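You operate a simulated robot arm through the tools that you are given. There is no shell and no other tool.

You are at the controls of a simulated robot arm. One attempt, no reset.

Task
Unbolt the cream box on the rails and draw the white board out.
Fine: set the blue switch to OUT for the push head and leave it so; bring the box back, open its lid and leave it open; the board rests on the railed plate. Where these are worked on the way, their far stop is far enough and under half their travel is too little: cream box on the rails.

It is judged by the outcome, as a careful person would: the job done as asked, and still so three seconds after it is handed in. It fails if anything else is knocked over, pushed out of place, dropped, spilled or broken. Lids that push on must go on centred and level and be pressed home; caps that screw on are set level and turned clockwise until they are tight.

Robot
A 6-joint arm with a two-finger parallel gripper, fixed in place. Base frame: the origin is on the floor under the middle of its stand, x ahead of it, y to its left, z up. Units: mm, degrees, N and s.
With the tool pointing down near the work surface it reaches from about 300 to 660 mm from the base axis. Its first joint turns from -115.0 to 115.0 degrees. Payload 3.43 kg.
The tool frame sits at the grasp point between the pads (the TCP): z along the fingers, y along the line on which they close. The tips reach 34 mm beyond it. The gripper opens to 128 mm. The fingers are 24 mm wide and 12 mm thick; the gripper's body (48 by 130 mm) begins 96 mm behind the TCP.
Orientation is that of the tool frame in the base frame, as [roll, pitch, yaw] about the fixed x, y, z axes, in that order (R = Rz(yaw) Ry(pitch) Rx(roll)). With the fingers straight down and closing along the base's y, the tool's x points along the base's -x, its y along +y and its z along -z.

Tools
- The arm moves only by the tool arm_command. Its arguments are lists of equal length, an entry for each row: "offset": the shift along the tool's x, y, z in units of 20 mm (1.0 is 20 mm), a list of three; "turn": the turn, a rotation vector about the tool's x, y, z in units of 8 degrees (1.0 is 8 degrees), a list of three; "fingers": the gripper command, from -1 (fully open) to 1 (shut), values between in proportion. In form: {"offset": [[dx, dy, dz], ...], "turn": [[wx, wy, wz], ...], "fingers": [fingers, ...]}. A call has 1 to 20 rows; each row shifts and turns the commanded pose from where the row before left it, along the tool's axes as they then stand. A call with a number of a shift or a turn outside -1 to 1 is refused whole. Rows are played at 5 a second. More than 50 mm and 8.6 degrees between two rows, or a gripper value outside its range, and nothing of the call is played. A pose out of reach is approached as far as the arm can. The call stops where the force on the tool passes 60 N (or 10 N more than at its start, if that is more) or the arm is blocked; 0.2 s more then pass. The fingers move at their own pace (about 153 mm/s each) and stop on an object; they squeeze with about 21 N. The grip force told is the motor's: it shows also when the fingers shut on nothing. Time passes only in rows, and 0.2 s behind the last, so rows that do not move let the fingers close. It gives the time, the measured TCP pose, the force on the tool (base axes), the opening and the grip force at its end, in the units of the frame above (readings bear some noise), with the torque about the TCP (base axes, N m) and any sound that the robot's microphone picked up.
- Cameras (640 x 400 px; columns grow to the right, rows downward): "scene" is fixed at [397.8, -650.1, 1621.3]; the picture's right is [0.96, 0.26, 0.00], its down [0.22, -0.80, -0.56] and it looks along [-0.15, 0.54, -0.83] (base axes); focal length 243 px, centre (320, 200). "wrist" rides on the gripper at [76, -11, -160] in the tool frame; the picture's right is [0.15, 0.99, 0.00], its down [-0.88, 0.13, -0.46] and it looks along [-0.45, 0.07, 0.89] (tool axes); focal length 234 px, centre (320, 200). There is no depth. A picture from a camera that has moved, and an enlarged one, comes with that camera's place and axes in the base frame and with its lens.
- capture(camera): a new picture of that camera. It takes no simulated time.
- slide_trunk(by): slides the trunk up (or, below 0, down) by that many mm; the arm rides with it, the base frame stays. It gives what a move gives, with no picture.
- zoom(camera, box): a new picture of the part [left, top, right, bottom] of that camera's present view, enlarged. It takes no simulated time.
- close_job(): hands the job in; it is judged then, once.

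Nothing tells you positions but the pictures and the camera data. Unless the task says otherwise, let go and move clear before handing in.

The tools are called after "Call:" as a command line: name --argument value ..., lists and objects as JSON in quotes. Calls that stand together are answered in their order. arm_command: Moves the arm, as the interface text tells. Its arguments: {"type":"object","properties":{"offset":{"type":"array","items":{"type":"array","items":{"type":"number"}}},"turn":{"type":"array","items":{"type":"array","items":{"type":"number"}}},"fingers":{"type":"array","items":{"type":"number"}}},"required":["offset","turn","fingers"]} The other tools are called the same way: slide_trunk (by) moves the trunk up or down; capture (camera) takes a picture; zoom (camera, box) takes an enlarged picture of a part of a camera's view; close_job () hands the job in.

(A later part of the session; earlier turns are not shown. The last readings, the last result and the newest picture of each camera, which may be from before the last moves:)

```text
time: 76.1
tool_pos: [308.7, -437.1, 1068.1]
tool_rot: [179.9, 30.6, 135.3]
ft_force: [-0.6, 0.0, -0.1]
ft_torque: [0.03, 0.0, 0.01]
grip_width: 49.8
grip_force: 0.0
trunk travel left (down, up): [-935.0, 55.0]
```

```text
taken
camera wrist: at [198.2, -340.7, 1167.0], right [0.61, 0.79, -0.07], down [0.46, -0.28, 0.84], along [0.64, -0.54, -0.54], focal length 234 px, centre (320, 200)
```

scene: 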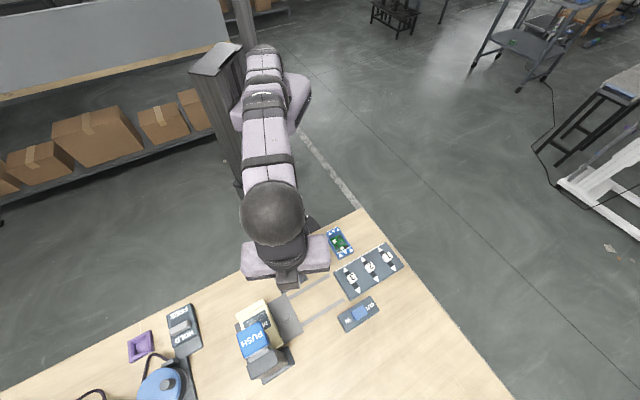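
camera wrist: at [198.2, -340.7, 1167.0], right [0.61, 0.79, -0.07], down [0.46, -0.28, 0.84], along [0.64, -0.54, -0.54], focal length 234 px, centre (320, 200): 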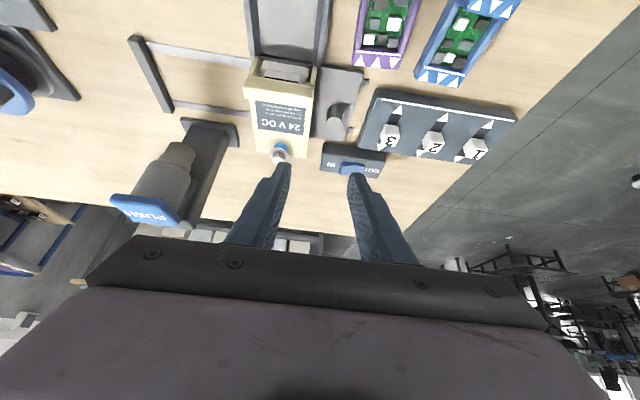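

Call:
zoom --camera "wrist" --box '[230, 40, 330, 170]'

Call:
zoom --camera "wrist" --box '[240, 45, 320, 105]'

```text
3.08 times, centred on (280, 105) of wrist
camera zoom: at [198.2, -340.7, 1167.0], right [0.61, 0.79, -0.07], down [0.46, -0.28, 0.84], along [0.64, -0.54, -0.54], focal length 720 px, centre (443, 492)
```

zoom: 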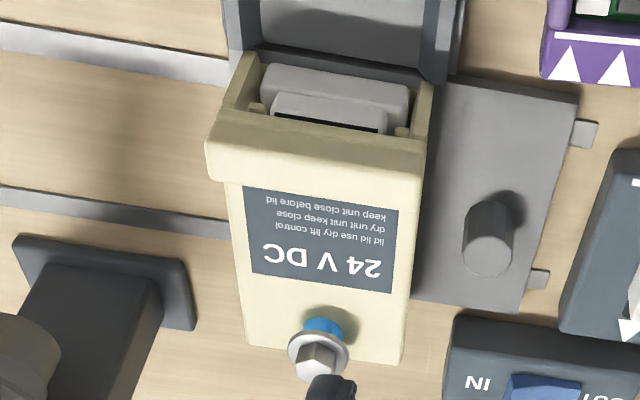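

```text
6.67 times, centred on (280, 75) of wrist
camera zoom: at [198.2, -340.7, 1167.0], right [0.61, 0.79, -0.07], down [0.46, -0.28, 0.84], along [0.64, -0.54, -0.54], focal length 1561 px, centre (587, 1033)
```

zoom: 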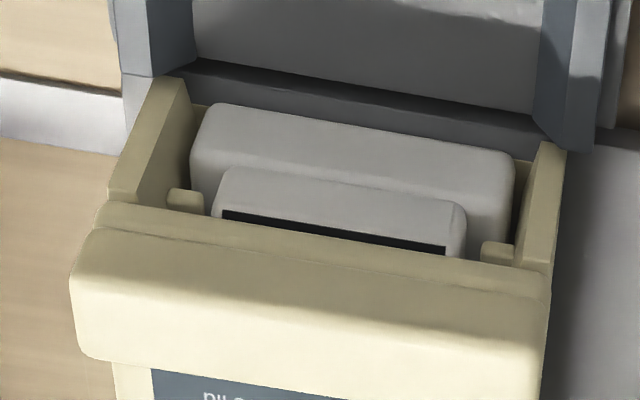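

The box's robot end is open, with the white board inside, and the lid has a thick lip bar (about 76 mm wide, top z≈925, centre ≈(285, −489)). The hinge is likely at the far end, near the bolt. I'll straddle the lip's two ends with the fingers and lift it along an arc, first hovering above.

Call:
arm_command --offset '[[0, 0, 0], [0, 0, 0], [0, 0, 0], [0, 0, 0], [-0.25, -0.675, 0.85], [-0.25, -0.675, 0.85], [-0.25, -0.675, 0.85], [-0.25, -0.675, 0.85], [0, 0, 0]]' --turn '[[0, 0.956, 0], [0, 0.956, 0], [0, 0.956, 0], [0, 0.956, 0], [0, 0, 0], [0, 0, 0], [0, 0, 0], [0, 0, 0], [0, 0, 0]]' --fingers '[0.22, 0, -0.3, -0.5, -0.5, -0.5, -0.5, -0.5, -0.5]'

Call:
capture --camera "wrist"

Call:
zoom --camera "scene" --box '[250, 230, 370, 340]'

```text
time: 78.1
tool_pos: [283.6, -491.4, 1002.4]
tool_rot: [-179.9, 1.4, 135.0]
ft_force: [-0.2, 0.3, -0.2]
ft_torque: [0.02, -0.02, 0.0]
grip_width: 96.1
grip_force: 0.0
trunk travel left (down, up): [-935.0, 55.0]
```

```text
taken
camera wrist: at [221.5, -441.5, 1159.8], right [0.6, 0.8, -0.01], down [0.71, -0.52, 0.48], along [0.38, -0.29, -0.88], focal length 234 px, centre (320, 200)
```

wrist: 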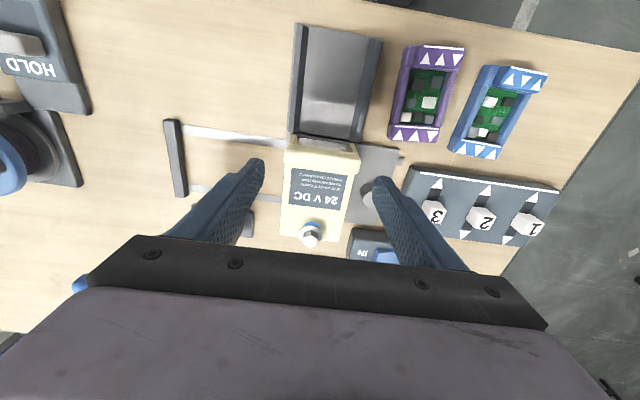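

```text
3.64 times, centred on (310, 285) of scene
camera zoom: at [397.8, -650.1, 1621.3], right [0.96, 0.26, 0.0], down [0.22, -0.8, -0.56], along [-0.15, 0.54, -0.83], focal length 884 px, centre (356, -109)
```

zoom: 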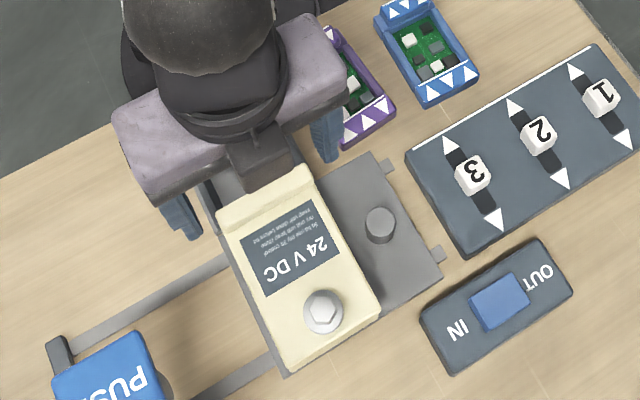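

Call:
zoom --camera "wrist" --box '[270, 120, 380, 250]'

```text
3.08 times, centred on (325, 185) of wrist
camera zoom: at [221.5, -441.5, 1159.8], right [0.6, 0.8, -0.01], down [0.71, -0.52, 0.48], along [0.38, -0.29, -0.88], focal length 720 px, centre (305, 246)
```

zoom: 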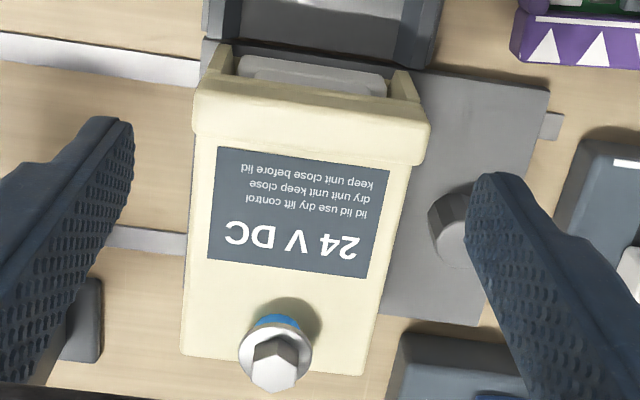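

The lip centre agrees with my estimate (within a few mm). I'll shift slightly toward the home-stop side, descend alongside the lip ends, and check before closing.

Call:
arm_command --offset '[[0, 0.225, 0], [0, 0, 0.8], [0, 0, 0.8], [0, 0, 0.8], [0, 0, 0.3], [0, 0, 0]]' --turn '[[0, 0.175, 0], [0, 0, 0], [0, 0, 0], [0, 0, 0], [0, 0, 0], [0, 0, 0]]' --fingers '[-0.5, -0.5, -0.5, -0.5, -0.5, -0.5]'

Call:
capture --camera "wrist"

Call:
zoom --camera "scene" --box '[260, 250, 350, 330]'

```text
time: 79.5
tool_pos: [288.7, -489.4, 946.9]
tool_rot: [-179.8, 0.2, 135.0]
ft_force: [-0.6, -0.6, 0.5]
ft_torque: [-0.01, 0.0, -0.01]
grip_width: 95.9
grip_force: 0.0
trunk travel left (down, up): [-935.0, 55.0]
```

```text
taken
camera wrist: at [227.8, -441.5, 1107.2], right [0.6, 0.8, 0.0], down [0.72, -0.53, 0.46], along [0.36, -0.27, -0.89], focal length 234 px, centre (320, 200)
```

wrist: 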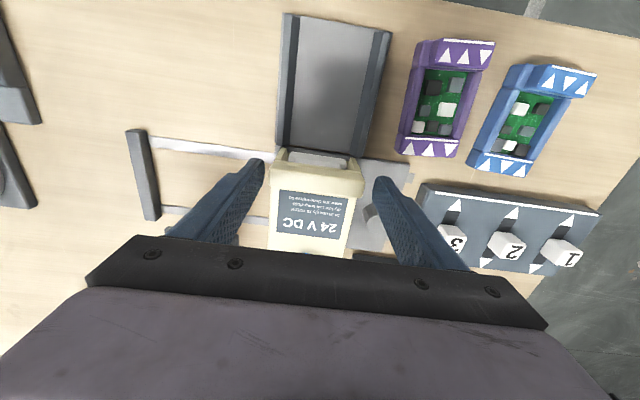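

```text
5.00 times, centred on (305, 290) of scene
camera zoom: at [397.8, -650.1, 1621.3], right [0.96, 0.26, 0.0], down [0.22, -0.8, -0.56], along [-0.15, 0.54, -0.83], focal length 1216 px, centre (395, -250)
```

zoom: 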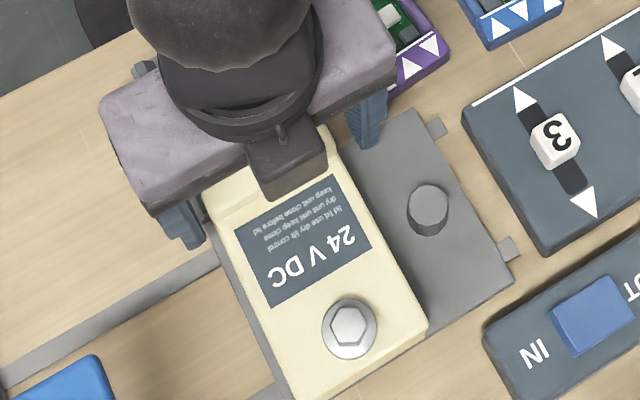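

Call:
zoom --camera "wrist" --box '[240, 110, 400, 260]'

```text
2.67 times, centred on (320, 185) of wrist
camera zoom: at [227.8, -441.5, 1107.2], right [0.6, 0.8, 0.0], down [0.72, -0.53, 0.46], along [0.36, -0.27, -0.89], focal length 624 px, centre (320, 240)
```

zoom: 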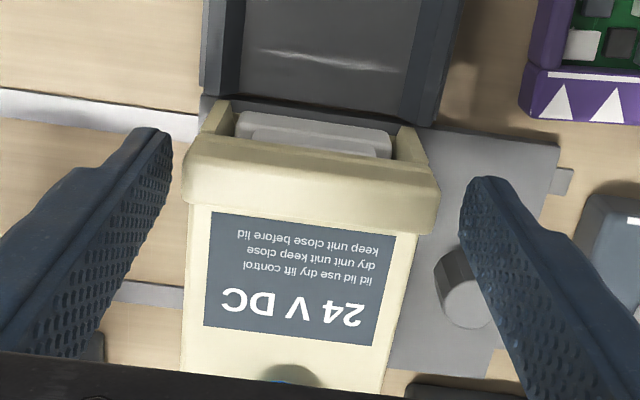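

Gaps of about 5 mm (left) and 10 mm (right) around the lip. I'll go down 4 mm more and close on the lip ends.

Call:
arm_command --offset '[[0.1, 0, 0.2], [0, 0, 0], [0, 0, 0], [0, 0, 0], [0, 0, 0]]' --turn '[[0, 0, 0], [0, 0, 0], [0, 0, 0], [0, 0, 0], [0, 0, 0]]' --fingers '[-0.5, -0.35, -0.1, 0.2, 0.3]'

Call:
zoom --camera "wrist" --box '[240, 110, 400, 260]'

```text
time: 80.7
tool_pos: [284.7, -489.9, 942.3]
tool_rot: [-179.6, 0.2, 135.0]
ft_force: [-11.6, -10.2, -2.0]
ft_torque: [-0.89, 0.41, -0.12]
grip_width: 77.9
grip_force: 45.2
trunk travel left (down, up): [-935.0, 55.0]
```

```text
2.67 times, centred on (320, 185) of wrist
camera zoom: at [224.4, -441.7, 1102.9], right [0.6, 0.8, 0.0], down [0.72, -0.53, 0.46], along [0.36, -0.28, -0.89], focal length 624 px, centre (320, 240)
```

zoom: 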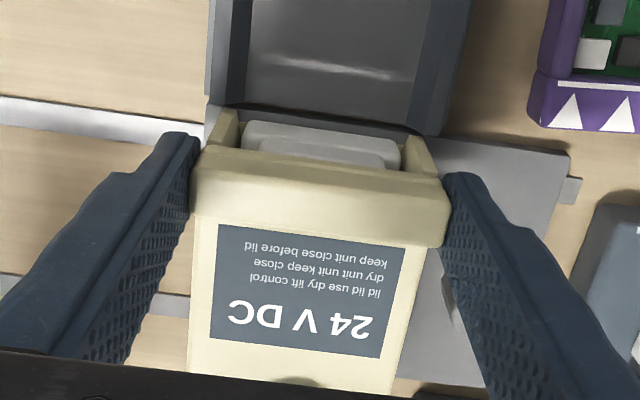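

The lip is gripped (77.9 mm). I'll relieve the side load slightly and start lifting along the arc.

Call:
arm_command --offset '[[-0.01, -0.05, -0.25], [-0.02, -0.05, -0.25], [-0.03, -0.05, -0.25], [-0.04, 0, -0.25], [0, 0, 0]]' --turn '[[0, 0, 0], [0, 0, 0], [0, 0, 0], [0, 0, 0], [0, 0, 0]]' --fingers '[0.3, 0.3, 0.3, 0.3, 0.3]'

Call:
zoom --camera "wrist" --box '[240, 110, 400, 260]'

Call:
zoom --camera "scene" --box '[260, 250, 350, 330]'

```text
time: 81.9
tool_pos: [284.3, -490.1, 956.6]
tool_rot: [179.9, -0.6, 135.0]
ft_force: [-7.0, -3.6, -34.2]
ft_torque: [0.05, 0.22, 0.0]
grip_width: 77.7
grip_force: 45.1
trunk travel left (down, up): [-935.0, 55.0]
```

```text
2.67 times, centred on (320, 185) of wrist
camera zoom: at [225.9, -444.9, 1117.5], right [0.6, 0.8, 0.0], down [0.72, -0.53, 0.45], along [0.36, -0.26, -0.89], focal length 624 px, centre (320, 240)
```

zoom: 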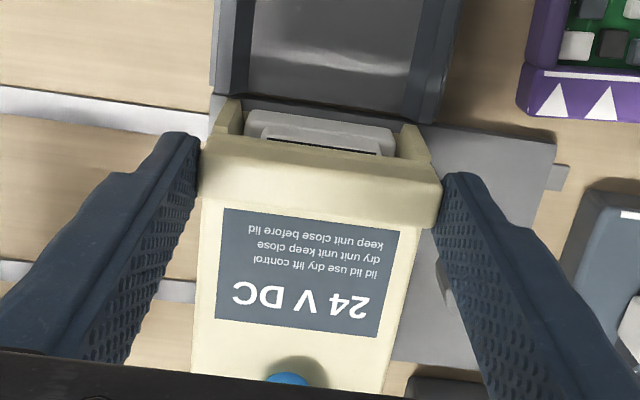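

```text
5.00 times, centred on (305, 290) of scene
camera zoom: at [397.8, -650.1, 1621.3], right [0.96, 0.26, 0.0], down [0.22, -0.8, -0.56], along [-0.15, 0.54, -0.83], focal length 1216 px, centre (395, -250)
```

zoom: 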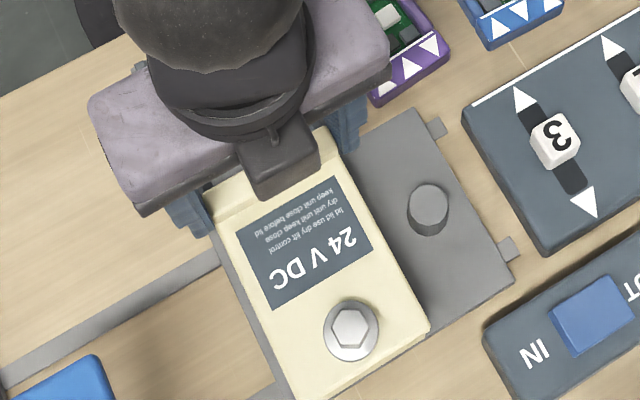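

The force reads −34 N vertically, so I need to see whether the lid is really rising or the fingers are slipping.

Call:
zoom --camera "wrist" --box '[280, 120, 370, 200]'

Call:
zoom --camera "scene" --box '[285, 265, 345, 325]'

```text
5.00 times, centred on (325, 160) of wrist
camera zoom: at [225.9, -444.9, 1117.5], right [0.6, 0.8, 0.0], down [0.72, -0.53, 0.45], along [0.36, -0.26, -0.89], focal length 1171 px, centre (295, 400)
```

zoom: 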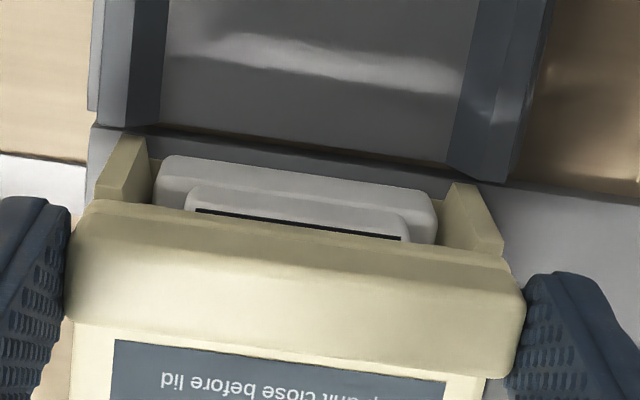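

```text
6.67 times, centred on (315, 295) of scene
camera zoom: at [397.8, -650.1, 1621.3], right [0.96, 0.26, 0.0], down [0.22, -0.8, -0.56], along [-0.15, 0.54, -0.83], focal length 1621 px, centre (353, -433)
```

zoom: 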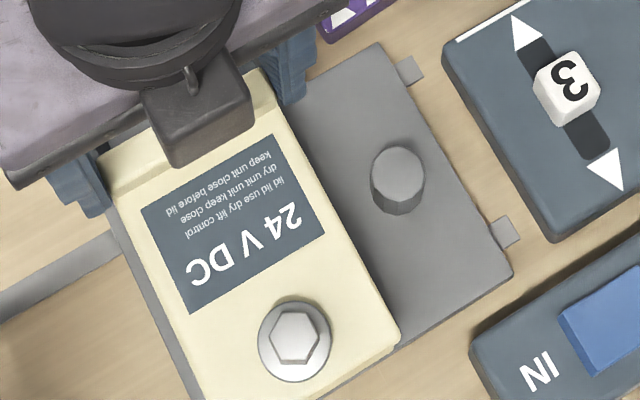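

The lip's apparent size says it barely moved while my fingers slipped up, so the lid is held or opens some other way. I'll release and inspect the seams closely.

Call:
arm_command --offset '[[0, 0, 0], [0, 0, 0], [0, 0, -0.8], [0, 0, -1], [0, 0, -1], [0.8, 0, -1], [1, 0, -0.5], [1, 0, 0], [1, 0, 0], [0, 0, 0], [0, 0, 0], [0, 0, 0], [0, 0, 0]]' --turn '[[0, 0, 0], [0, 0, 0], [0, 0, 0], [0, 0, 0], [0, 0, 0], [0, 0, 0], [0, 0, 0], [0, 0, 0], [0, 0, 0], [0, -1, 0], [0, -1, 0], [0, -1, 0], [0, -1, 0]]' --fingers '[-0.3, -0.5, -0.5, -0.5, -0.5, -0.5, -0.5, -0.5, -0.5, -0.5, -0.5, -0.5, -0.5]'

Call:
capture --camera "wrist"

Call:
zoom --camera "scene" --box '[278, 270, 338, 330]'

Call:
zoom --camera "scene" --box '[298, 300, 332, 334]'

```text
time: 84.7
tool_pos: [233.0, -435.1, 1048.8]
tool_rot: [-179.9, 30.6, 135.0]
ft_force: [0.5, 0.6, 0.4]
ft_torque: [0.0, -0.01, -0.01]
grip_width: 95.9
grip_force: 0.2
trunk travel left (down, up): [-935.0, 55.0]
```

```text
taken
camera wrist: at [122.7, -339.1, 1148.0], right [0.61, 0.79, -0.08], down [0.47, -0.28, 0.84], along [0.64, -0.55, -0.54], focal length 234 px, centre (320, 200)
```

wrist: 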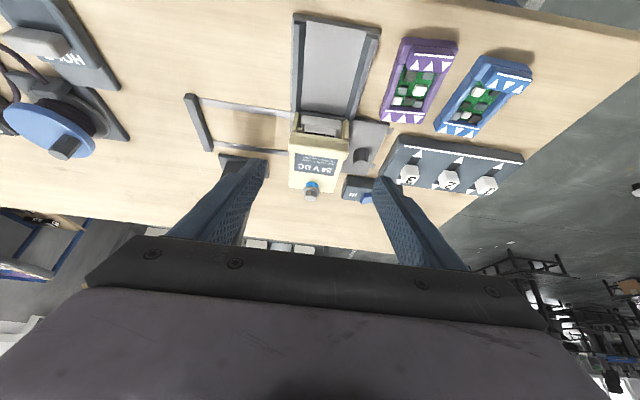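

```text
6.67 times, centred on (308, 300) of scene
camera zoom: at [397.8, -650.1, 1621.3], right [0.96, 0.26, 0.0], down [0.22, -0.8, -0.56], along [-0.15, 0.54, -0.83], focal length 1621 px, centre (400, -467)
```

zoom: 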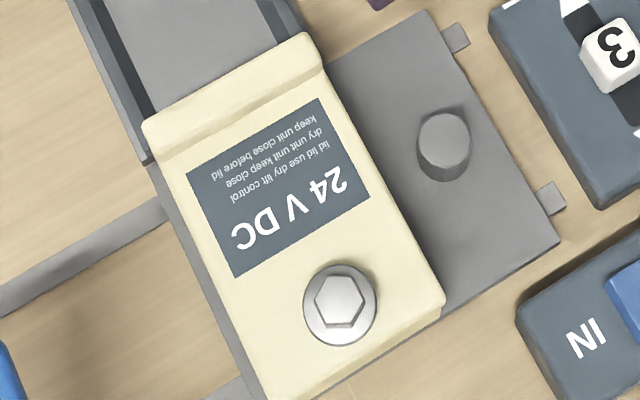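

```text
11.76 times, centred on (315, 317) of scene
camera zoom: at [397.8, -650.1, 1621.3], right [0.96, 0.26, 0.0], down [0.22, -0.8, -0.56], along [-0.15, 0.54, -0.83], focal length 2861 px, centre (379, -1176)
```

zoom: 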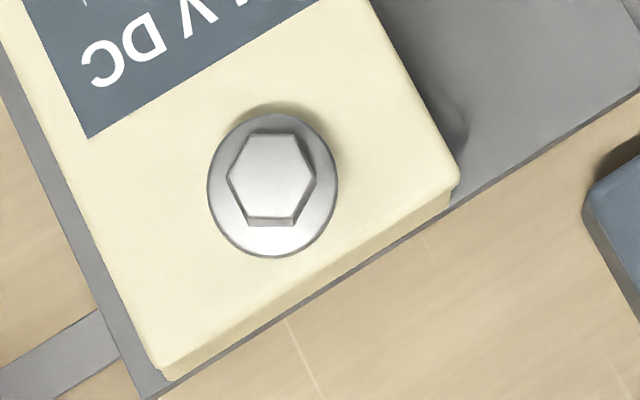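

Call:
zoom --camera "wrist" --box '[280, 100, 370, 210]'

Call:
zoom --camera "wrist" --box '[285, 105, 355, 160]'

```text
3.64 times, centred on (325, 155) of wrist
camera zoom: at [122.7, -339.1, 1148.0], right [0.61, 0.79, -0.08], down [0.47, -0.28, 0.84], along [0.64, -0.55, -0.54], focal length 852 px, centre (302, 364)
```

zoom: 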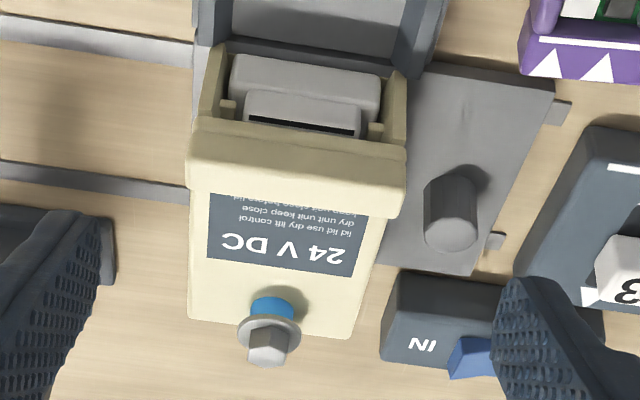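

```text
7.27 times, centred on (320, 132) of wrist
camera zoom: at [122.7, -339.1, 1148.0], right [0.61, 0.79, -0.08], down [0.47, -0.28, 0.84], along [0.64, -0.55, -0.54], focal length 1703 px, centre (320, 691)
```

zoom: 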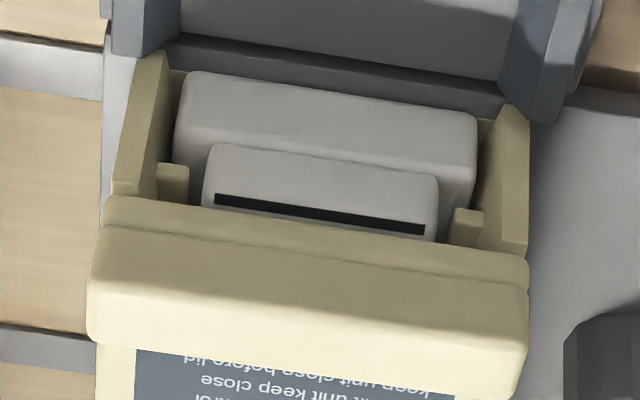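

I need a low side view of the box to find the hinge. I'll move the camera to the knob side and look across.

Call:
arm_command --offset '[[0, 0, 0], [0, 0, 0], [0, 0, 0], [0, 0, 0], [-0.676, 0.95, 0], [-0.676, 0.95, 0], [-0.676, 0.95, 0], [-0.676, 0.95, 0], [-0.676, 0.95, 0], [-0.676, 0.95, 0], [-0.676, 0.95, 0], [-0.676, 0.95, 0], [-0.676, 0.95, 0]]' --turn '[[0, 0.956, 0], [0, 0.956, 0], [0, 0.956, 0], [0, 0.956, 0], [0, 0, 0], [0, 0, 0], [0, 0, 0], [0, 0, 0], [0, 0, 0], [0, 0, 0], [0, 0, 0], [0, 0, 0], [0, 0, 0]]' --fingers '[-1, -1, -1, -1, -1, -1, -1, -1, -1, -1, -1, -1, -1]'

Call:
arm_command --offset '[[0, 0, 0], [0, 0, 0], [0, 0, 0], [0, 0, 0], [0, 0, 0], [0, 0, 0], [0, 0, 0], [0, 0, 0], [0, 0, 0], [0, 0, 0], [0, 0, 0], [0, 0, 0], [0, 0, 0], [0, 0, 0], [0, 0, 0], [0, 0, 0], [0, 0, 1], [0, 0, 1]]' --turn '[[0, 0, 0.9375], [0, 0, 0.9375], [0, 0, 0.9375], [0, 0, 0.9375], [0, 0, 0.9375], [0, 0, 0.9375], [0, 0, 0.9375], [0, 0, 0.9375], [0, 0, 0.9375], [0, 0, 0.9375], [0, 0, 0.9375], [0, 0, 0.9375], [0, -1, 0], [0, -1, 0], [0, -1, 0], [0, -1, 0], [0, 0, 0], [0, 0, 0]]' --fingers '[-1, -1, -1, -1, -1, -1, -1, -1, -1, -1, -1, -1, -1, -1, -1, -1, -1, -1]'

Call:
capture --camera "wrist"

```text
time: 87.5
tool_pos: [439.5, -401.7, 1050.6]
tool_rot: [-179.8, 1.5, 134.9]
ft_force: [0.1, 1.3, 0.0]
ft_torque: [-0.02, 0.05, -0.01]
grip_width: 128.3
grip_force: 0.1
trunk travel left (down, up): [-935.0, 55.0]
```

```text
time: 91.3
tool_pos: [426.0, -416.9, 1017.4]
tool_rot: [178.3, 32.3, 44.1]
ft_force: [-0.9, -0.3, -0.1]
ft_torque: [-0.02, -0.01, 0.01]
grip_width: 128.0
grip_force: 0.1
trunk travel left (down, up): [-935.0, 55.0]
```

```text
taken
camera wrist: at [522.7, -300.4, 1111.6], right [0.79, -0.61, -0.05], down [-0.28, -0.43, 0.86], along [-0.55, -0.66, -0.51], focal length 234 px, centre (320, 200)
```

wrist: 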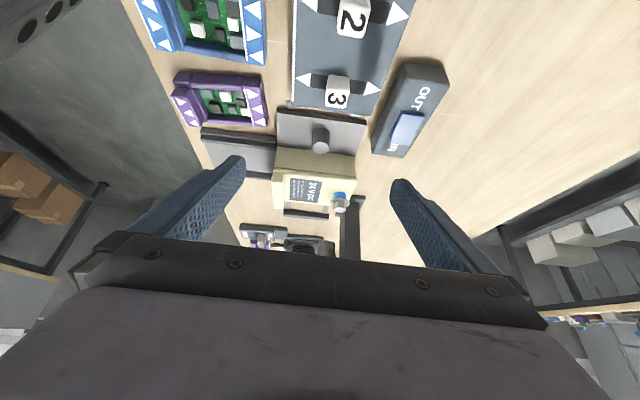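

Call:
zoom --camera "wrist" --box '[255, 120, 375, 220]'

Call:
zoom --camera "wrist" --box '[260, 140, 365, 220]'

```text
4.00 times, centred on (315, 170) of wrist
camera zoom: at [522.7, -300.4, 1111.6], right [0.79, -0.61, -0.05], down [-0.28, -0.43, 0.86], along [-0.55, -0.66, -0.51], focal length 937 px, centre (340, 320)
```

zoom: 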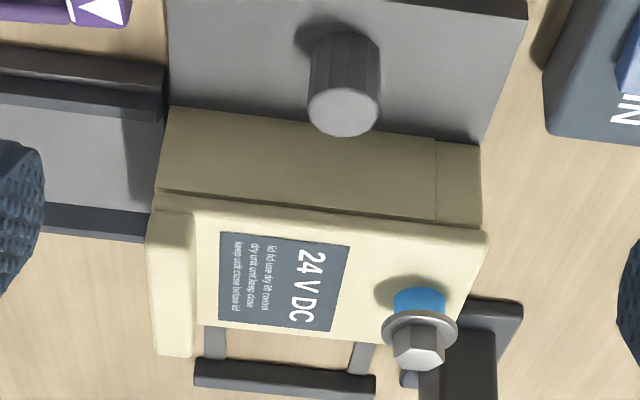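

```text
5.00 times, centred on (312, 180) of wrist
camera zoom: at [522.7, -300.4, 1111.6], right [0.79, -0.61, -0.05], down [-0.28, -0.43, 0.86], along [-0.55, -0.66, -0.51], focal length 1171 px, centre (358, 300)
```

zoom: 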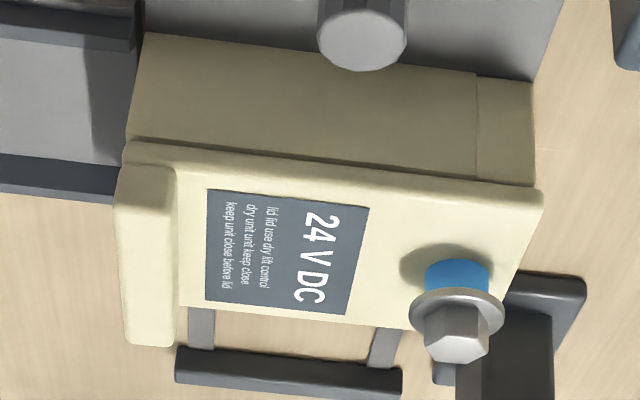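

The seam shows a plain top plate with the lip at the robot end, so the hinge should be at the far end. I want a low frontal view to see what might still hold the lid.

Call:
arm_command --offset '[[0, 0, -1], [0, 0, -1], [0, 0, 0], [0, 0, 0], [0, 0, 0], [0, 0, 0], [0, 0, 0], [0, 0, 0], [0, 0, 0], [0, 0, 0], [0, 0, 0], [0, 0, 0], [0, 0, 0], [0, 0, 0], [0, 0, 0], [0, 0, 0], [0, 0, 0], [0, 0, 0]]' --turn '[[0, 0, 0], [0, 0, 0], [0, 1, 0], [0, 1, 0], [0, 1, 0], [0, 1, 0], [0, 0, -0.9375], [0, 0, -0.9375], [0, 0, -0.9375], [0, 0, -0.9375], [0, 0, -0.9375], [0, 0, -0.9375], [0, 0, -0.9375], [0, 0, -0.9375], [0, 0, -0.9375], [0, 0, -0.9375], [0, 0, -0.9375], [0, 0, -0.9375]]' --fingers '[-1, -1, -1, -1, -1, -1, -1, -1, -1, -1, -1, -1, -1, -1, -1, -1, -1, -1]'

Call:
arm_command --offset '[[0.65, -0.7, 0], [0.65, -0.7, 0], [0.65, -0.7, 0], [0.65, -0.7, 0], [0.65, -0.7, 0], [0.65, -0.7, 0], [0.65, -0.7, 0], [0.65, -0.7, 0], [0.65, -0.7, 0], [0.65, -0.7, 0], [0, 0, 0], [0, 0, 0], [0, 0, 0], [0, 0, 0], [0, 0, 0], [0, 0, 0]]' --turn '[[0, 0, 0], [0, 0, 0], [0, 0, 0], [0, 0, 0], [0, 0, 0], [0, 0, 0], [0, 0, 0], [0, 0, 0], [0, 0, 0], [0, 0, 0], [0, -1, 0], [0, -1, 0], [0, -1, 0], [0, -1, 0], [0, -1, 0], [0, -1, 0]]' --fingers '[-1, -1, -1, -1, -1, -1, -1, -1, -1, -1, -1, -1, -1, -1, -1, -1]'

Call:
capture --camera "wrist"

```text
time: 95.1
tool_pos: [439.0, -401.6, 1051.3]
tool_rot: [-179.8, 1.5, 135.1]
ft_force: [0.4, 0.4, -0.2]
ft_torque: [-0.03, 0.0, -0.02]
grip_width: 128.3
grip_force: 0.1
trunk travel left (down, up): [-935.0, 55.0]
```

```text
time: 98.5
tool_pos: [254.0, -402.7, 1047.0]
tool_rot: [177.8, 42.7, 134.5]
ft_force: [0.5, -1.4, 0.5]
ft_torque: [0.01, 0.01, 0.03]
grip_width: 128.1
grip_force: 0.0
out of reach, approached as far as the arm can: row 14, 15
trunk travel left (down, up): [-935.0, 55.0]
```

```text
taken
camera wrist: at [128.3, -296.1, 1112.8], right [0.61, 0.79, -0.07], down [0.31, -0.16, 0.94], along [0.73, -0.6, -0.35], focal length 234 px, centre (320, 200)
```

wrist: 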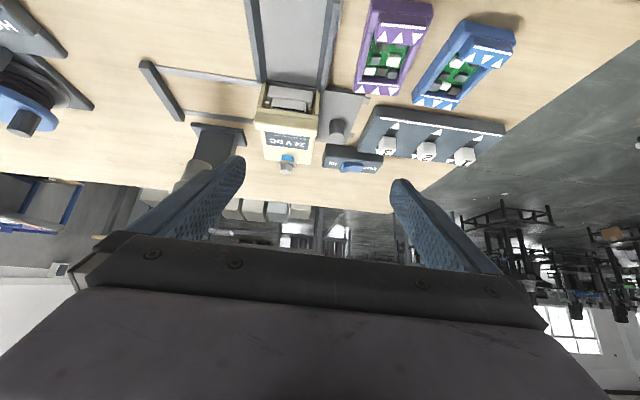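

Call:
zoom --camera "wrist" --box '[245, 70, 335, 180]'

Call:
zoom --camera "wrist" --box '[250, 75, 330, 135]'

```text
3.64 times, centred on (290, 125) of wrist
camera zoom: at [128.3, -296.1, 1112.8], right [0.61, 0.79, -0.07], down [0.31, -0.16, 0.94], along [0.73, -0.6, -0.35], focal length 852 px, centre (429, 473)
```

zoom: 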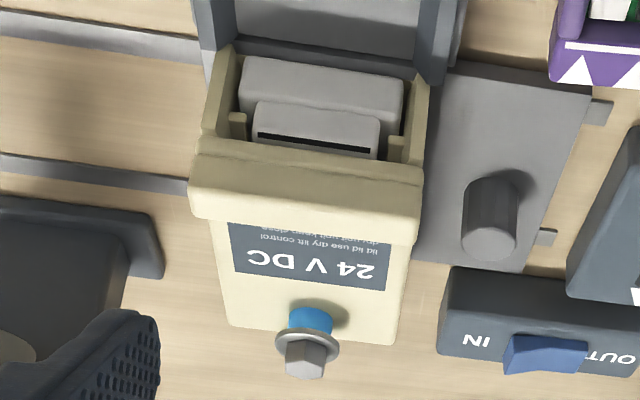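

```text
6.67 times, centred on (290, 105) of wrist
camera zoom: at [128.3, -296.1, 1112.8], right [0.61, 0.79, -0.07], down [0.31, -0.16, 0.94], along [0.73, -0.6, -0.35], focal length 1561 px, centre (520, 833)
```

zoom: 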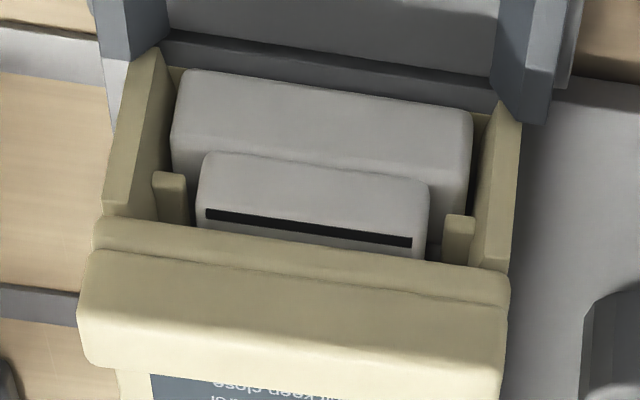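

Nothing else appears to latch the front; it's just the lip on the lid plate. I'll re-grip the lip lower and test with a slow lift and hold, to tell a stiff hinge from a locked lid.

Call:
arm_command --offset '[[0, 0, 0], [0, 0, 0], [0, 0, 0], [0, 0, 0], [0, 0, 0], [0, 0, 0], [0, 0, 0]]' --turn '[[0, 0.89, 0], [0, 0.89, 0], [0, 0.89, 0], [0, 0.89, 0], [0, 0.89, 0], [0, 0.89, 0], [0, 0, 0]]' --fingers '[-0.5, -0.5, -0.5, -0.5, -0.5, -0.5, -0.5]'

```text
time: 100.1
tool_pos: [254.2, -402.1, 1047.0]
tool_rot: [178.4, 0.1, 136.1]
ft_force: [-0.3, 0.5, -0.2]
ft_torque: [0.0, 0.0, 0.01]
grip_width: 96.1
grip_force: 0.1
trunk travel left (down, up): [-935.0, 55.0]
```

Call:
arm_command --offset '[[0, 0, 0], [-0.84, -0.37, 0.72], [-0.84, -0.37, 0.72], [-0.84, -0.37, 0.72], [-0.84, -0.37, 0.72], [-0.84, -0.37, 0.72], [0, 0, 0]]' --turn '[[0.2, 0, 0.1375], [0, 0, 0], [0, 0, 0], [0, 0, 0], [0, 0, 0], [0, 0, 0], [0, 0, 0]]' --fingers '[-0.5, -0.5, -0.5, -0.5, -0.5, -0.5, -0.5]'

Call:
zoom --camera "wrist" --box '[240, 110, 400, 260]'

```text
time: 101.7
tool_pos: [287.7, -488.3, 974.8]
tool_rot: [179.9, 0.0, 135.0]
ft_force: [0.4, 0.3, 0.3]
ft_torque: [-0.02, -0.02, -0.01]
grip_width: 95.9
grip_force: 0.1
trunk travel left (down, up): [-935.0, 55.0]
```

```text
2.67 times, centred on (320, 185) of wrist
camera zoom: at [226.6, -440.5, 1134.9], right [0.6, 0.8, 0.0], down [0.71, -0.53, 0.46], along [0.37, -0.27, -0.89], focal length 624 px, centre (320, 240)
```

zoom: 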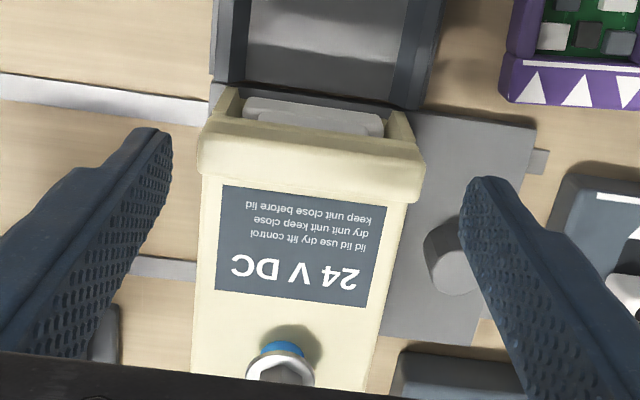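

Call:
arm_command --offset '[[0, 0, 0.85], [0, 0, 0.85], [0, -0.05, 0], [0, 0, 0], [0, 0, 0], [0, 0, 0]]' --turn '[[0, 0, 0], [0, 0, 0], [0, 0, 0], [0, 0, 0], [0, 0, 0], [0, 0, 0]]' --fingers '[-0.5, -0.5, -0.3, 0, 1, 1]'

Call:
arm_command --offset '[[0, 0, -0.1], [0, 0, -0.1], [0, 0, -0.1], [0, 0, 0], [0, 0, 0], [0, 0, 0], [0, 0, 0], [0, 0, 0]]' --turn '[[0, 0, 0], [0, 0, 0], [0, 0, 0], [0, 0, 0], [0, 0, 0], [0, 0, 0], [0, 0, 0], [0, 0, 0]]' --fingers '[1, 1, 1, 1, 1, 1, 1, 1]'

Call:
zoom --camera "wrist" --box '[240, 110, 400, 260]'

```text
time: 103.1
tool_pos: [284.6, -489.9, 940.7]
tool_rot: [-179.9, 0.1, 135.0]
ft_force: [-5.5, -4.8, -2.6]
ft_torque: [-1.19, 0.43, 0.34]
grip_width: 77.8
grip_force: 45.3
trunk travel left (down, up): [-935.0, 55.0]
```

```text
time: 104.9
tool_pos: [284.2, -489.6, 941.6]
tool_rot: [179.8, -0.6, 134.9]
ft_force: [-7.2, -9.4, -33.8]
ft_torque: [-0.19, 0.57, 0.18]
grip_width: 78.0
grip_force: 44.8
trunk travel left (down, up): [-935.0, 55.0]
```

```text
2.67 times, centred on (320, 185) of wrist
camera zoom: at [225.6, -444.8, 1102.8], right [0.6, 0.8, 0.0], down [0.72, -0.54, 0.45], along [0.36, -0.27, -0.89], focal length 624 px, centre (320, 240)
```

zoom: 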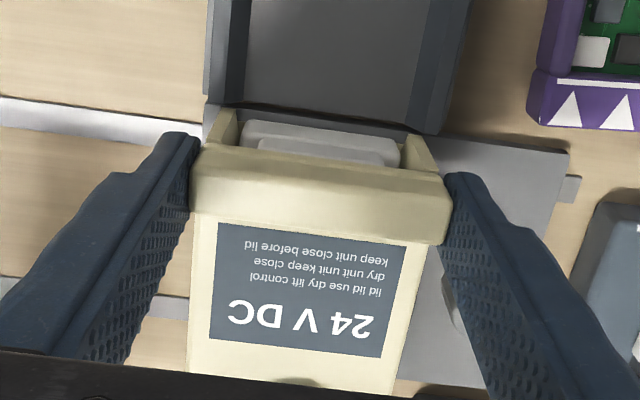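

The lid is rigid: 34 N for under 1 mm. Quick check whether it slides instead: I'll relieve the lift and try a few millimetres toward and away from the robot.

Call:
arm_command --offset '[[0, 0, 0.25], [0.1, 0, 0], [0.1, 0, 0], [0, 0, 0], [0, 0, 0]]' --turn '[[0, 0, 0], [0, 0, 0], [0, 0, 0], [0, 0, 0], [0, 0, 0]]' --fingers '[1, 1, 1, 1, 1]'

Call:
arm_command --offset '[[-0.2, 0, 0], [-0.1, 0, 0], [-0.1, 0, 0], [0, 0, 0], [0, 0, 0]]' --turn '[[0, 0, 0], [0, 0, 0], [0, 0, 0], [0, 0, 0], [0, 0, 0]]' --fingers '[1, 1, 1, 1, 1]'

```text
time: 106.1
tool_pos: [284.7, -489.9, 942.6]
tool_rot: [-180.0, 0.4, 134.8]
ft_force: [3.1, -14.7, -1.5]
ft_torque: [0.89, -0.37, 0.64]
grip_width: 77.9
grip_force: 44.5
trunk travel left (down, up): [-935.0, 55.0]
```

```text
time: 107.3
tool_pos: [287.0, -492.5, 943.1]
tool_rot: [-180.0, 0.1, 134.9]
ft_force: [-12.2, -10.3, 12.0]
ft_torque: [0.51, 1.19, -0.09]
grip_width: 77.9
grip_force: 45.6
trunk travel left (down, up): [-935.0, 55.0]
```

Call:
zoom --camera "wrist" --box '[240, 110, 400, 260]'

Call:
zoom --camera "scene" --box '[278, 270, 338, 330]'

```text
2.67 times, centred on (320, 185) of wrist
camera zoom: at [226.7, -444.8, 1102.5], right [0.6, 0.8, 0.0], down [0.71, -0.53, 0.46], along [0.37, -0.27, -0.89], focal length 624 px, centre (320, 240)
```

zoom: 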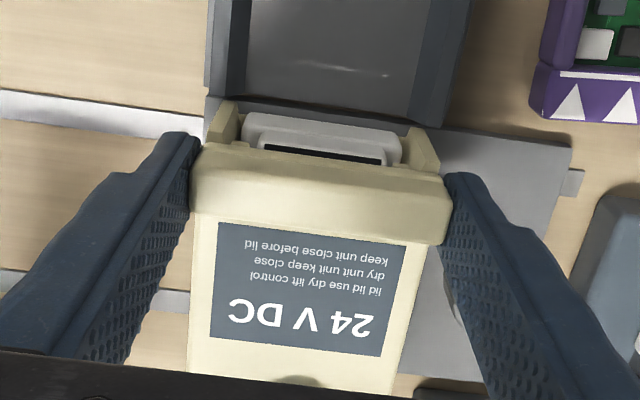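

```text
6.67 times, centred on (308, 300) of scene
camera zoom: at [397.8, -650.1, 1621.3], right [0.96, 0.26, 0.0], down [0.22, -0.8, -0.56], along [-0.15, 0.54, -0.83], focal length 1621 px, centre (400, -467)
```

zoom: 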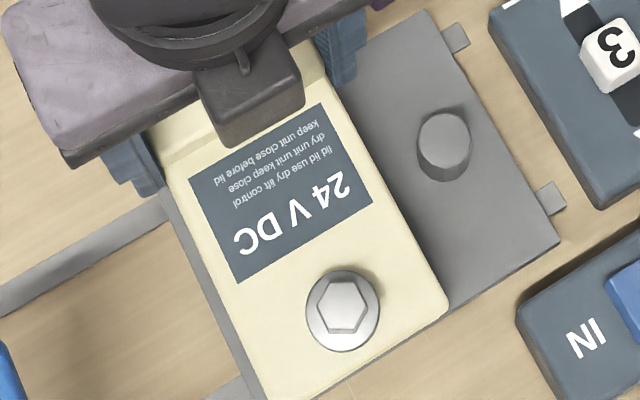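

The label and bolt both shifted about 3 mm away from the robot while the knob plate stayed put, so this is a sliding lid that opens outward. I'll keep the grip and slide it further along that direction.

Call:
arm_command --offset '[[-0.15, 0, 0.02], [-0.2, 0, 0], [-0.2, 0, 0], [-0.2, 0, 0], [-0.2, 0, 0], [0, 0, 0]]' --turn '[[0, 0, 0], [0, 0, 0], [0, 0, 0], [0, 0, 0], [0, 0, 0], [0, 0, 0]]' --fingers '[1, 1, 1, 1, 1, 1]'

Call:
zoom --camera "wrist" --box '[240, 110, 400, 260]'

Call:
zoom --camera "scene" --box '[278, 270, 338, 330]'

```text
time: 108.7
tool_pos: [299.8, -506.2, 942.6]
tool_rot: [-179.9, 0.2, 135.1]
ft_force: [-12.0, -12.2, 11.9]
ft_torque: [-0.88, -0.16, -0.32]
grip_width: 77.9
grip_force: 45.5
trunk travel left (down, up): [-935.0, 55.0]
```

```text
2.67 times, centred on (320, 185) of wrist
camera zoom: at [240.3, -458.4, 1102.2], right [0.6, 0.8, 0.0], down [0.71, -0.53, 0.46], along [0.37, -0.27, -0.89], focal length 624 px, centre (320, 240)
```

zoom: 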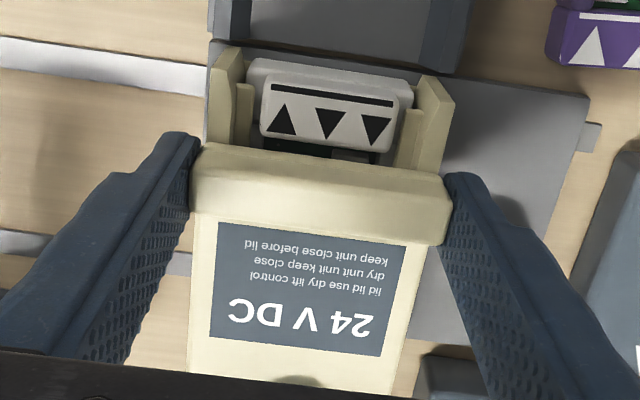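

```text
6.67 times, centred on (308, 300) of scene
camera zoom: at [397.8, -650.1, 1621.3], right [0.96, 0.26, 0.0], down [0.22, -0.8, -0.56], along [-0.15, 0.54, -0.83], focal length 1621 px, centre (400, -467)
```

zoom: 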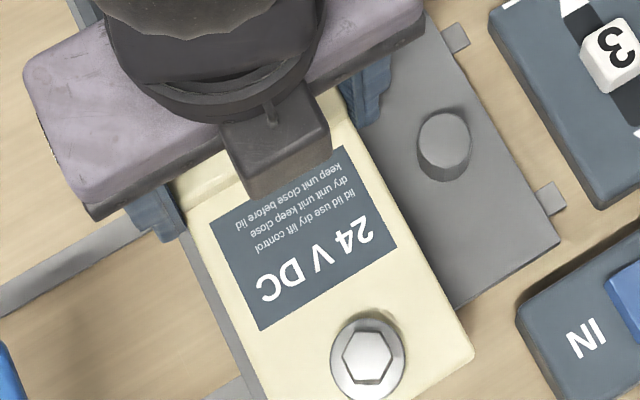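

The lid slides open and reveals the white board with its arrow label. Continuing outward in steps, easing the side and vertical load.

Call:
arm_command --offset '[[-0.2, -0.08, -0.06], [-0.3, 0, 0], [-0.3, 0, 0], [-0.3, 0, 0], [-0.3, 0, 0], [0, 0, 0]]' --turn '[[0, 0, 0], [0, 0, 0], [0, 0, 0], [0, 0, 0], [0, 0, 0], [0, 0, 0]]' --fingers '[1, 1, 1, 1, 1, 1]'

Call:
zoom --camera "wrist" --box '[240, 80, 400, 260]'

Call:
zoom --camera "scene" --box '[268, 260, 358, 350]'

```text
time: 110.1
tool_pos: [320.8, -526.4, 942.5]
tool_rot: [180.0, -0.1, 135.1]
ft_force: [-4.3, -5.5, 2.9]
ft_torque: [0.23, 0.59, 0.56]
grip_width: 77.8
grip_force: 44.9
trunk travel left (down, up): [-935.0, 55.0]
```

```text
2.22 times, centred on (320, 170) of wrist
camera zoom: at [260.5, -479.3, 1102.6], right [0.6, 0.8, 0.0], down [0.71, -0.53, 0.45], along [0.37, -0.27, -0.89], focal length 520 px, centre (320, 267)
```

zoom: 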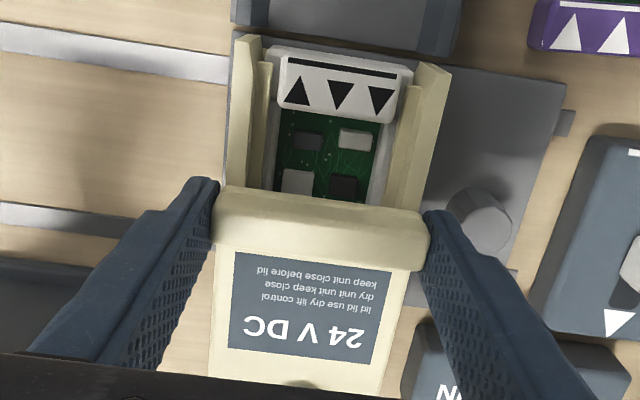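

```text
4.44 times, centred on (313, 305) of scene
camera zoom: at [397.8, -650.1, 1621.3], right [0.96, 0.26, 0.0], down [0.22, -0.8, -0.56], along [-0.15, 0.54, -0.83], focal length 1081 px, centre (351, -267)
```

zoom: 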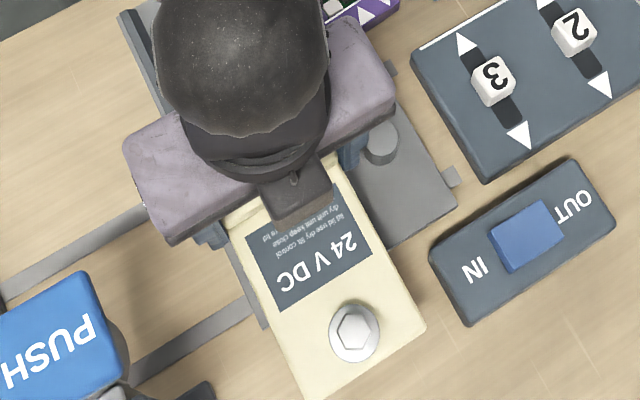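

52 mm open and moving smoothly. Continue.

Call:
arm_command --offset '[[-0.3, -0.03, -0.01], [-0.3, 0, 0], [-0.3, 0, 0], [-0.3, 0, 0], [0, 0, 0]]' --turn '[[0, 0, 0], [0, 0, 0], [0, 0, 0], [0, 0, 0], [0, 0, 0]]' --fingers '[1, 1, 1, 1, 1]'

Call:
zoom --camera "wrist" --box '[240, 60, 400, 260]'

Call:
zoom --camera "scene" --box '[268, 260, 368, 360]'

```text
time: 111.3
tool_pos: [331.7, -537.1, 942.2]
tool_rot: [180.0, -0.2, 134.8]
ft_force: [-4.2, -3.5, -3.3]
ft_torque: [0.38, 0.27, 0.93]
grip_width: 78.0
grip_force: 44.8
out of reach, approached as far as the arm can: row 4
trunk travel left (down, up): [-935.0, 55.0]
```

```text
2.00 times, centred on (320, 160) of wrist
camera zoom: at [271.1, -489.6, 1102.5], right [0.6, 0.8, 0.0], down [0.71, -0.53, 0.46], along [0.37, -0.27, -0.89], focal length 468 px, centre (320, 280)
```

zoom: 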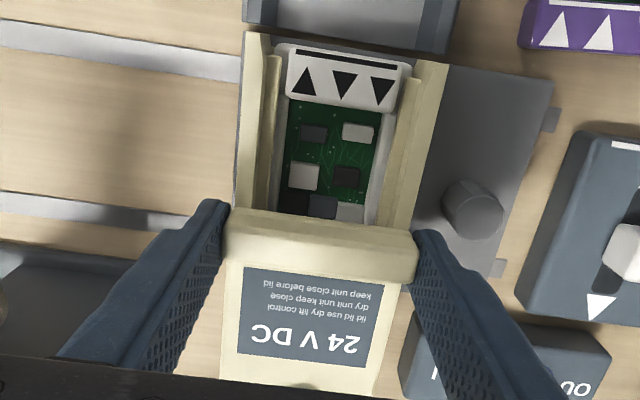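

```text
4.00 times, centred on (318, 310) of scene
camera zoom: at [397.8, -650.1, 1621.3], right [0.96, 0.26, 0.0], down [0.22, -0.8, -0.56], along [-0.15, 0.54, -0.83], focal length 973 px, centre (328, -240)
```

zoom: 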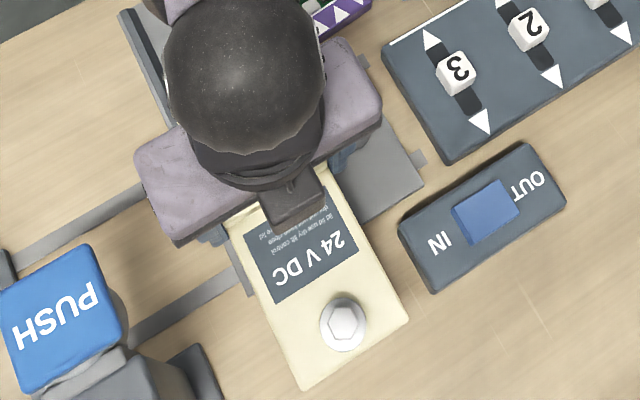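

Reach limit for the vertical tool, with the lid about 67 mm open. I'll tilt the tool gradually about the grip to extend the reach, then keep sliding.

Call:
arm_command --offset '[[0.077, 0, 0], [0.077, 0, 0], [0.077, 0, 0], [0.077, 0, 0], [-0.24, 0, 0.069], [-0.24, 0, 0.069], [-0.24, 0, 0.069], [-0.24, 0, 0.069], [0, 0, 0]]' --turn '[[0, -0.5, 0], [0, -0.5, 0], [0, -0.5, 0], [0, -0.5, 0], [0, 0, 0], [0, 0, 0], [0, 0, 0], [0, 0, 0], [0, 0, 0]]' --fingers '[1, 1, 1, 1, 1, 1, 1, 1, 1]'

Call:
zoom --camera "wrist" --box '[240, 40, 400, 240]'

Call:
zoom --camera "scene" --box '[268, 260, 368, 360]'

```text
time: 113.3
tool_pos: [357.9, -585.6, 936.4]
tool_rot: [179.6, 15.0, 135.0]
ft_force: [-23.9, 23.5, -5.9]
ft_torque: [0.24, 0.71, -0.02]
grip_width: 77.9
grip_force: 44.8
out of reach, approached as far as the arm can: row 1, 2, 3, 4, 6, 7, 8
trunk travel left (down, up): [-935.0, 55.0]
```

```text
2.00 times, centred on (320, 140) of wrist
camera zoom: at [269.6, -510.7, 1069.7], right [0.6, 0.8, -0.03], down [0.61, -0.43, 0.67], along [0.52, -0.42, -0.74], focal length 468 px, centre (320, 320)
```

zoom: 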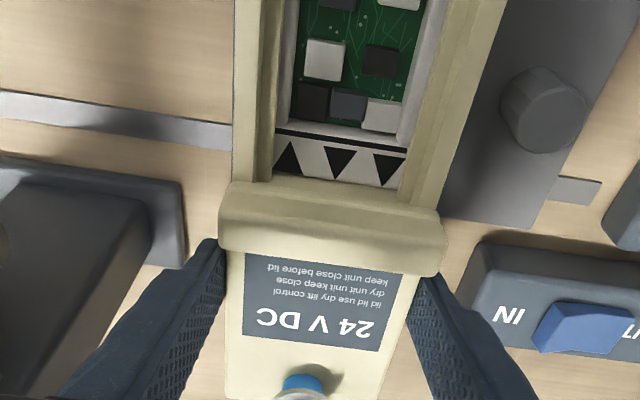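

```text
4.00 times, centred on (318, 310) of scene
camera zoom: at [397.8, -650.1, 1621.3], right [0.96, 0.26, 0.0], down [0.22, -0.8, -0.56], along [-0.15, 0.54, -0.83], focal length 973 px, centre (328, -240)
```

zoom: 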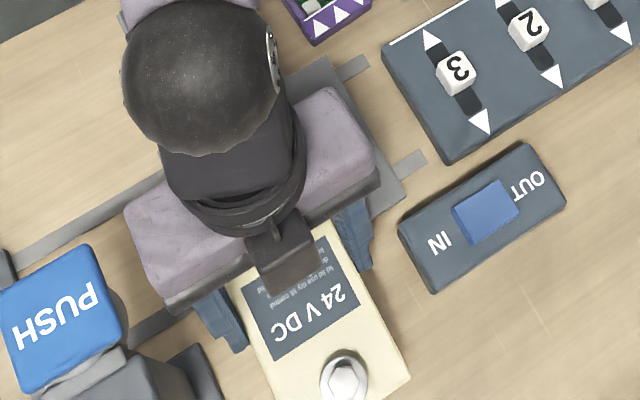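

The lid is now about 93 mm open, with the whole board exposed and its stop apparently reached. The reach-limited move also dragged the carriage a little off home, which I'll correct afterwards. First I'll release and lift clear.

Call:
arm_command --offset '[[0, 0, 0], [0, 0, 0], [0, 0, 0]]' --turn '[[0, 0, 0], [0, 0, 0], [0, 0, 0]]' --fingers '[0.1, -0.5, -0.5]'

Call:
zoom --camera "wrist" --box '[220, 40, 420, 260]'

Call:
zoom --camera "scene" --box '[258, 250, 378, 370]'

```text
time: 114.1
tool_pos: [364.8, -592.5, 937.3]
tool_rot: [-180.0, 16.2, 134.9]
ft_force: [0.1, -0.3, 0.5]
ft_torque: [0.01, 0.0, 0.01]
grip_width: 95.9
grip_force: 0.0
trunk travel left (down, up): [-935.0, 55.0]
```

```text
1.82 times, centred on (320, 150) of wrist
camera zoom: at [274.5, -515.9, 1069.9], right [0.6, 0.8, -0.04], down [0.6, -0.42, 0.68], along [0.53, -0.43, -0.73], focal length 426 px, centre (320, 291)
```

zoom: 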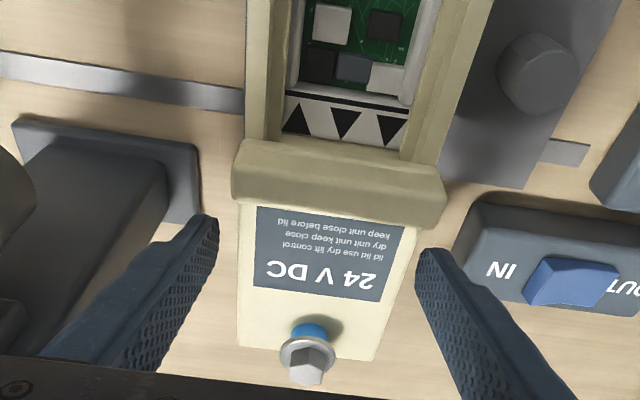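

```text
3.33 times, centred on (318, 310) of scene
camera zoom: at [397.8, -650.1, 1621.3], right [0.96, 0.26, 0.0], down [0.22, -0.8, -0.56], along [-0.15, 0.54, -0.83], focal length 810 px, centre (327, -167)
```

zoom: 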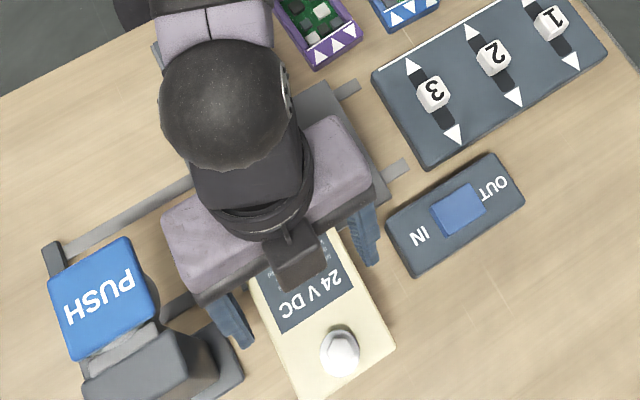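

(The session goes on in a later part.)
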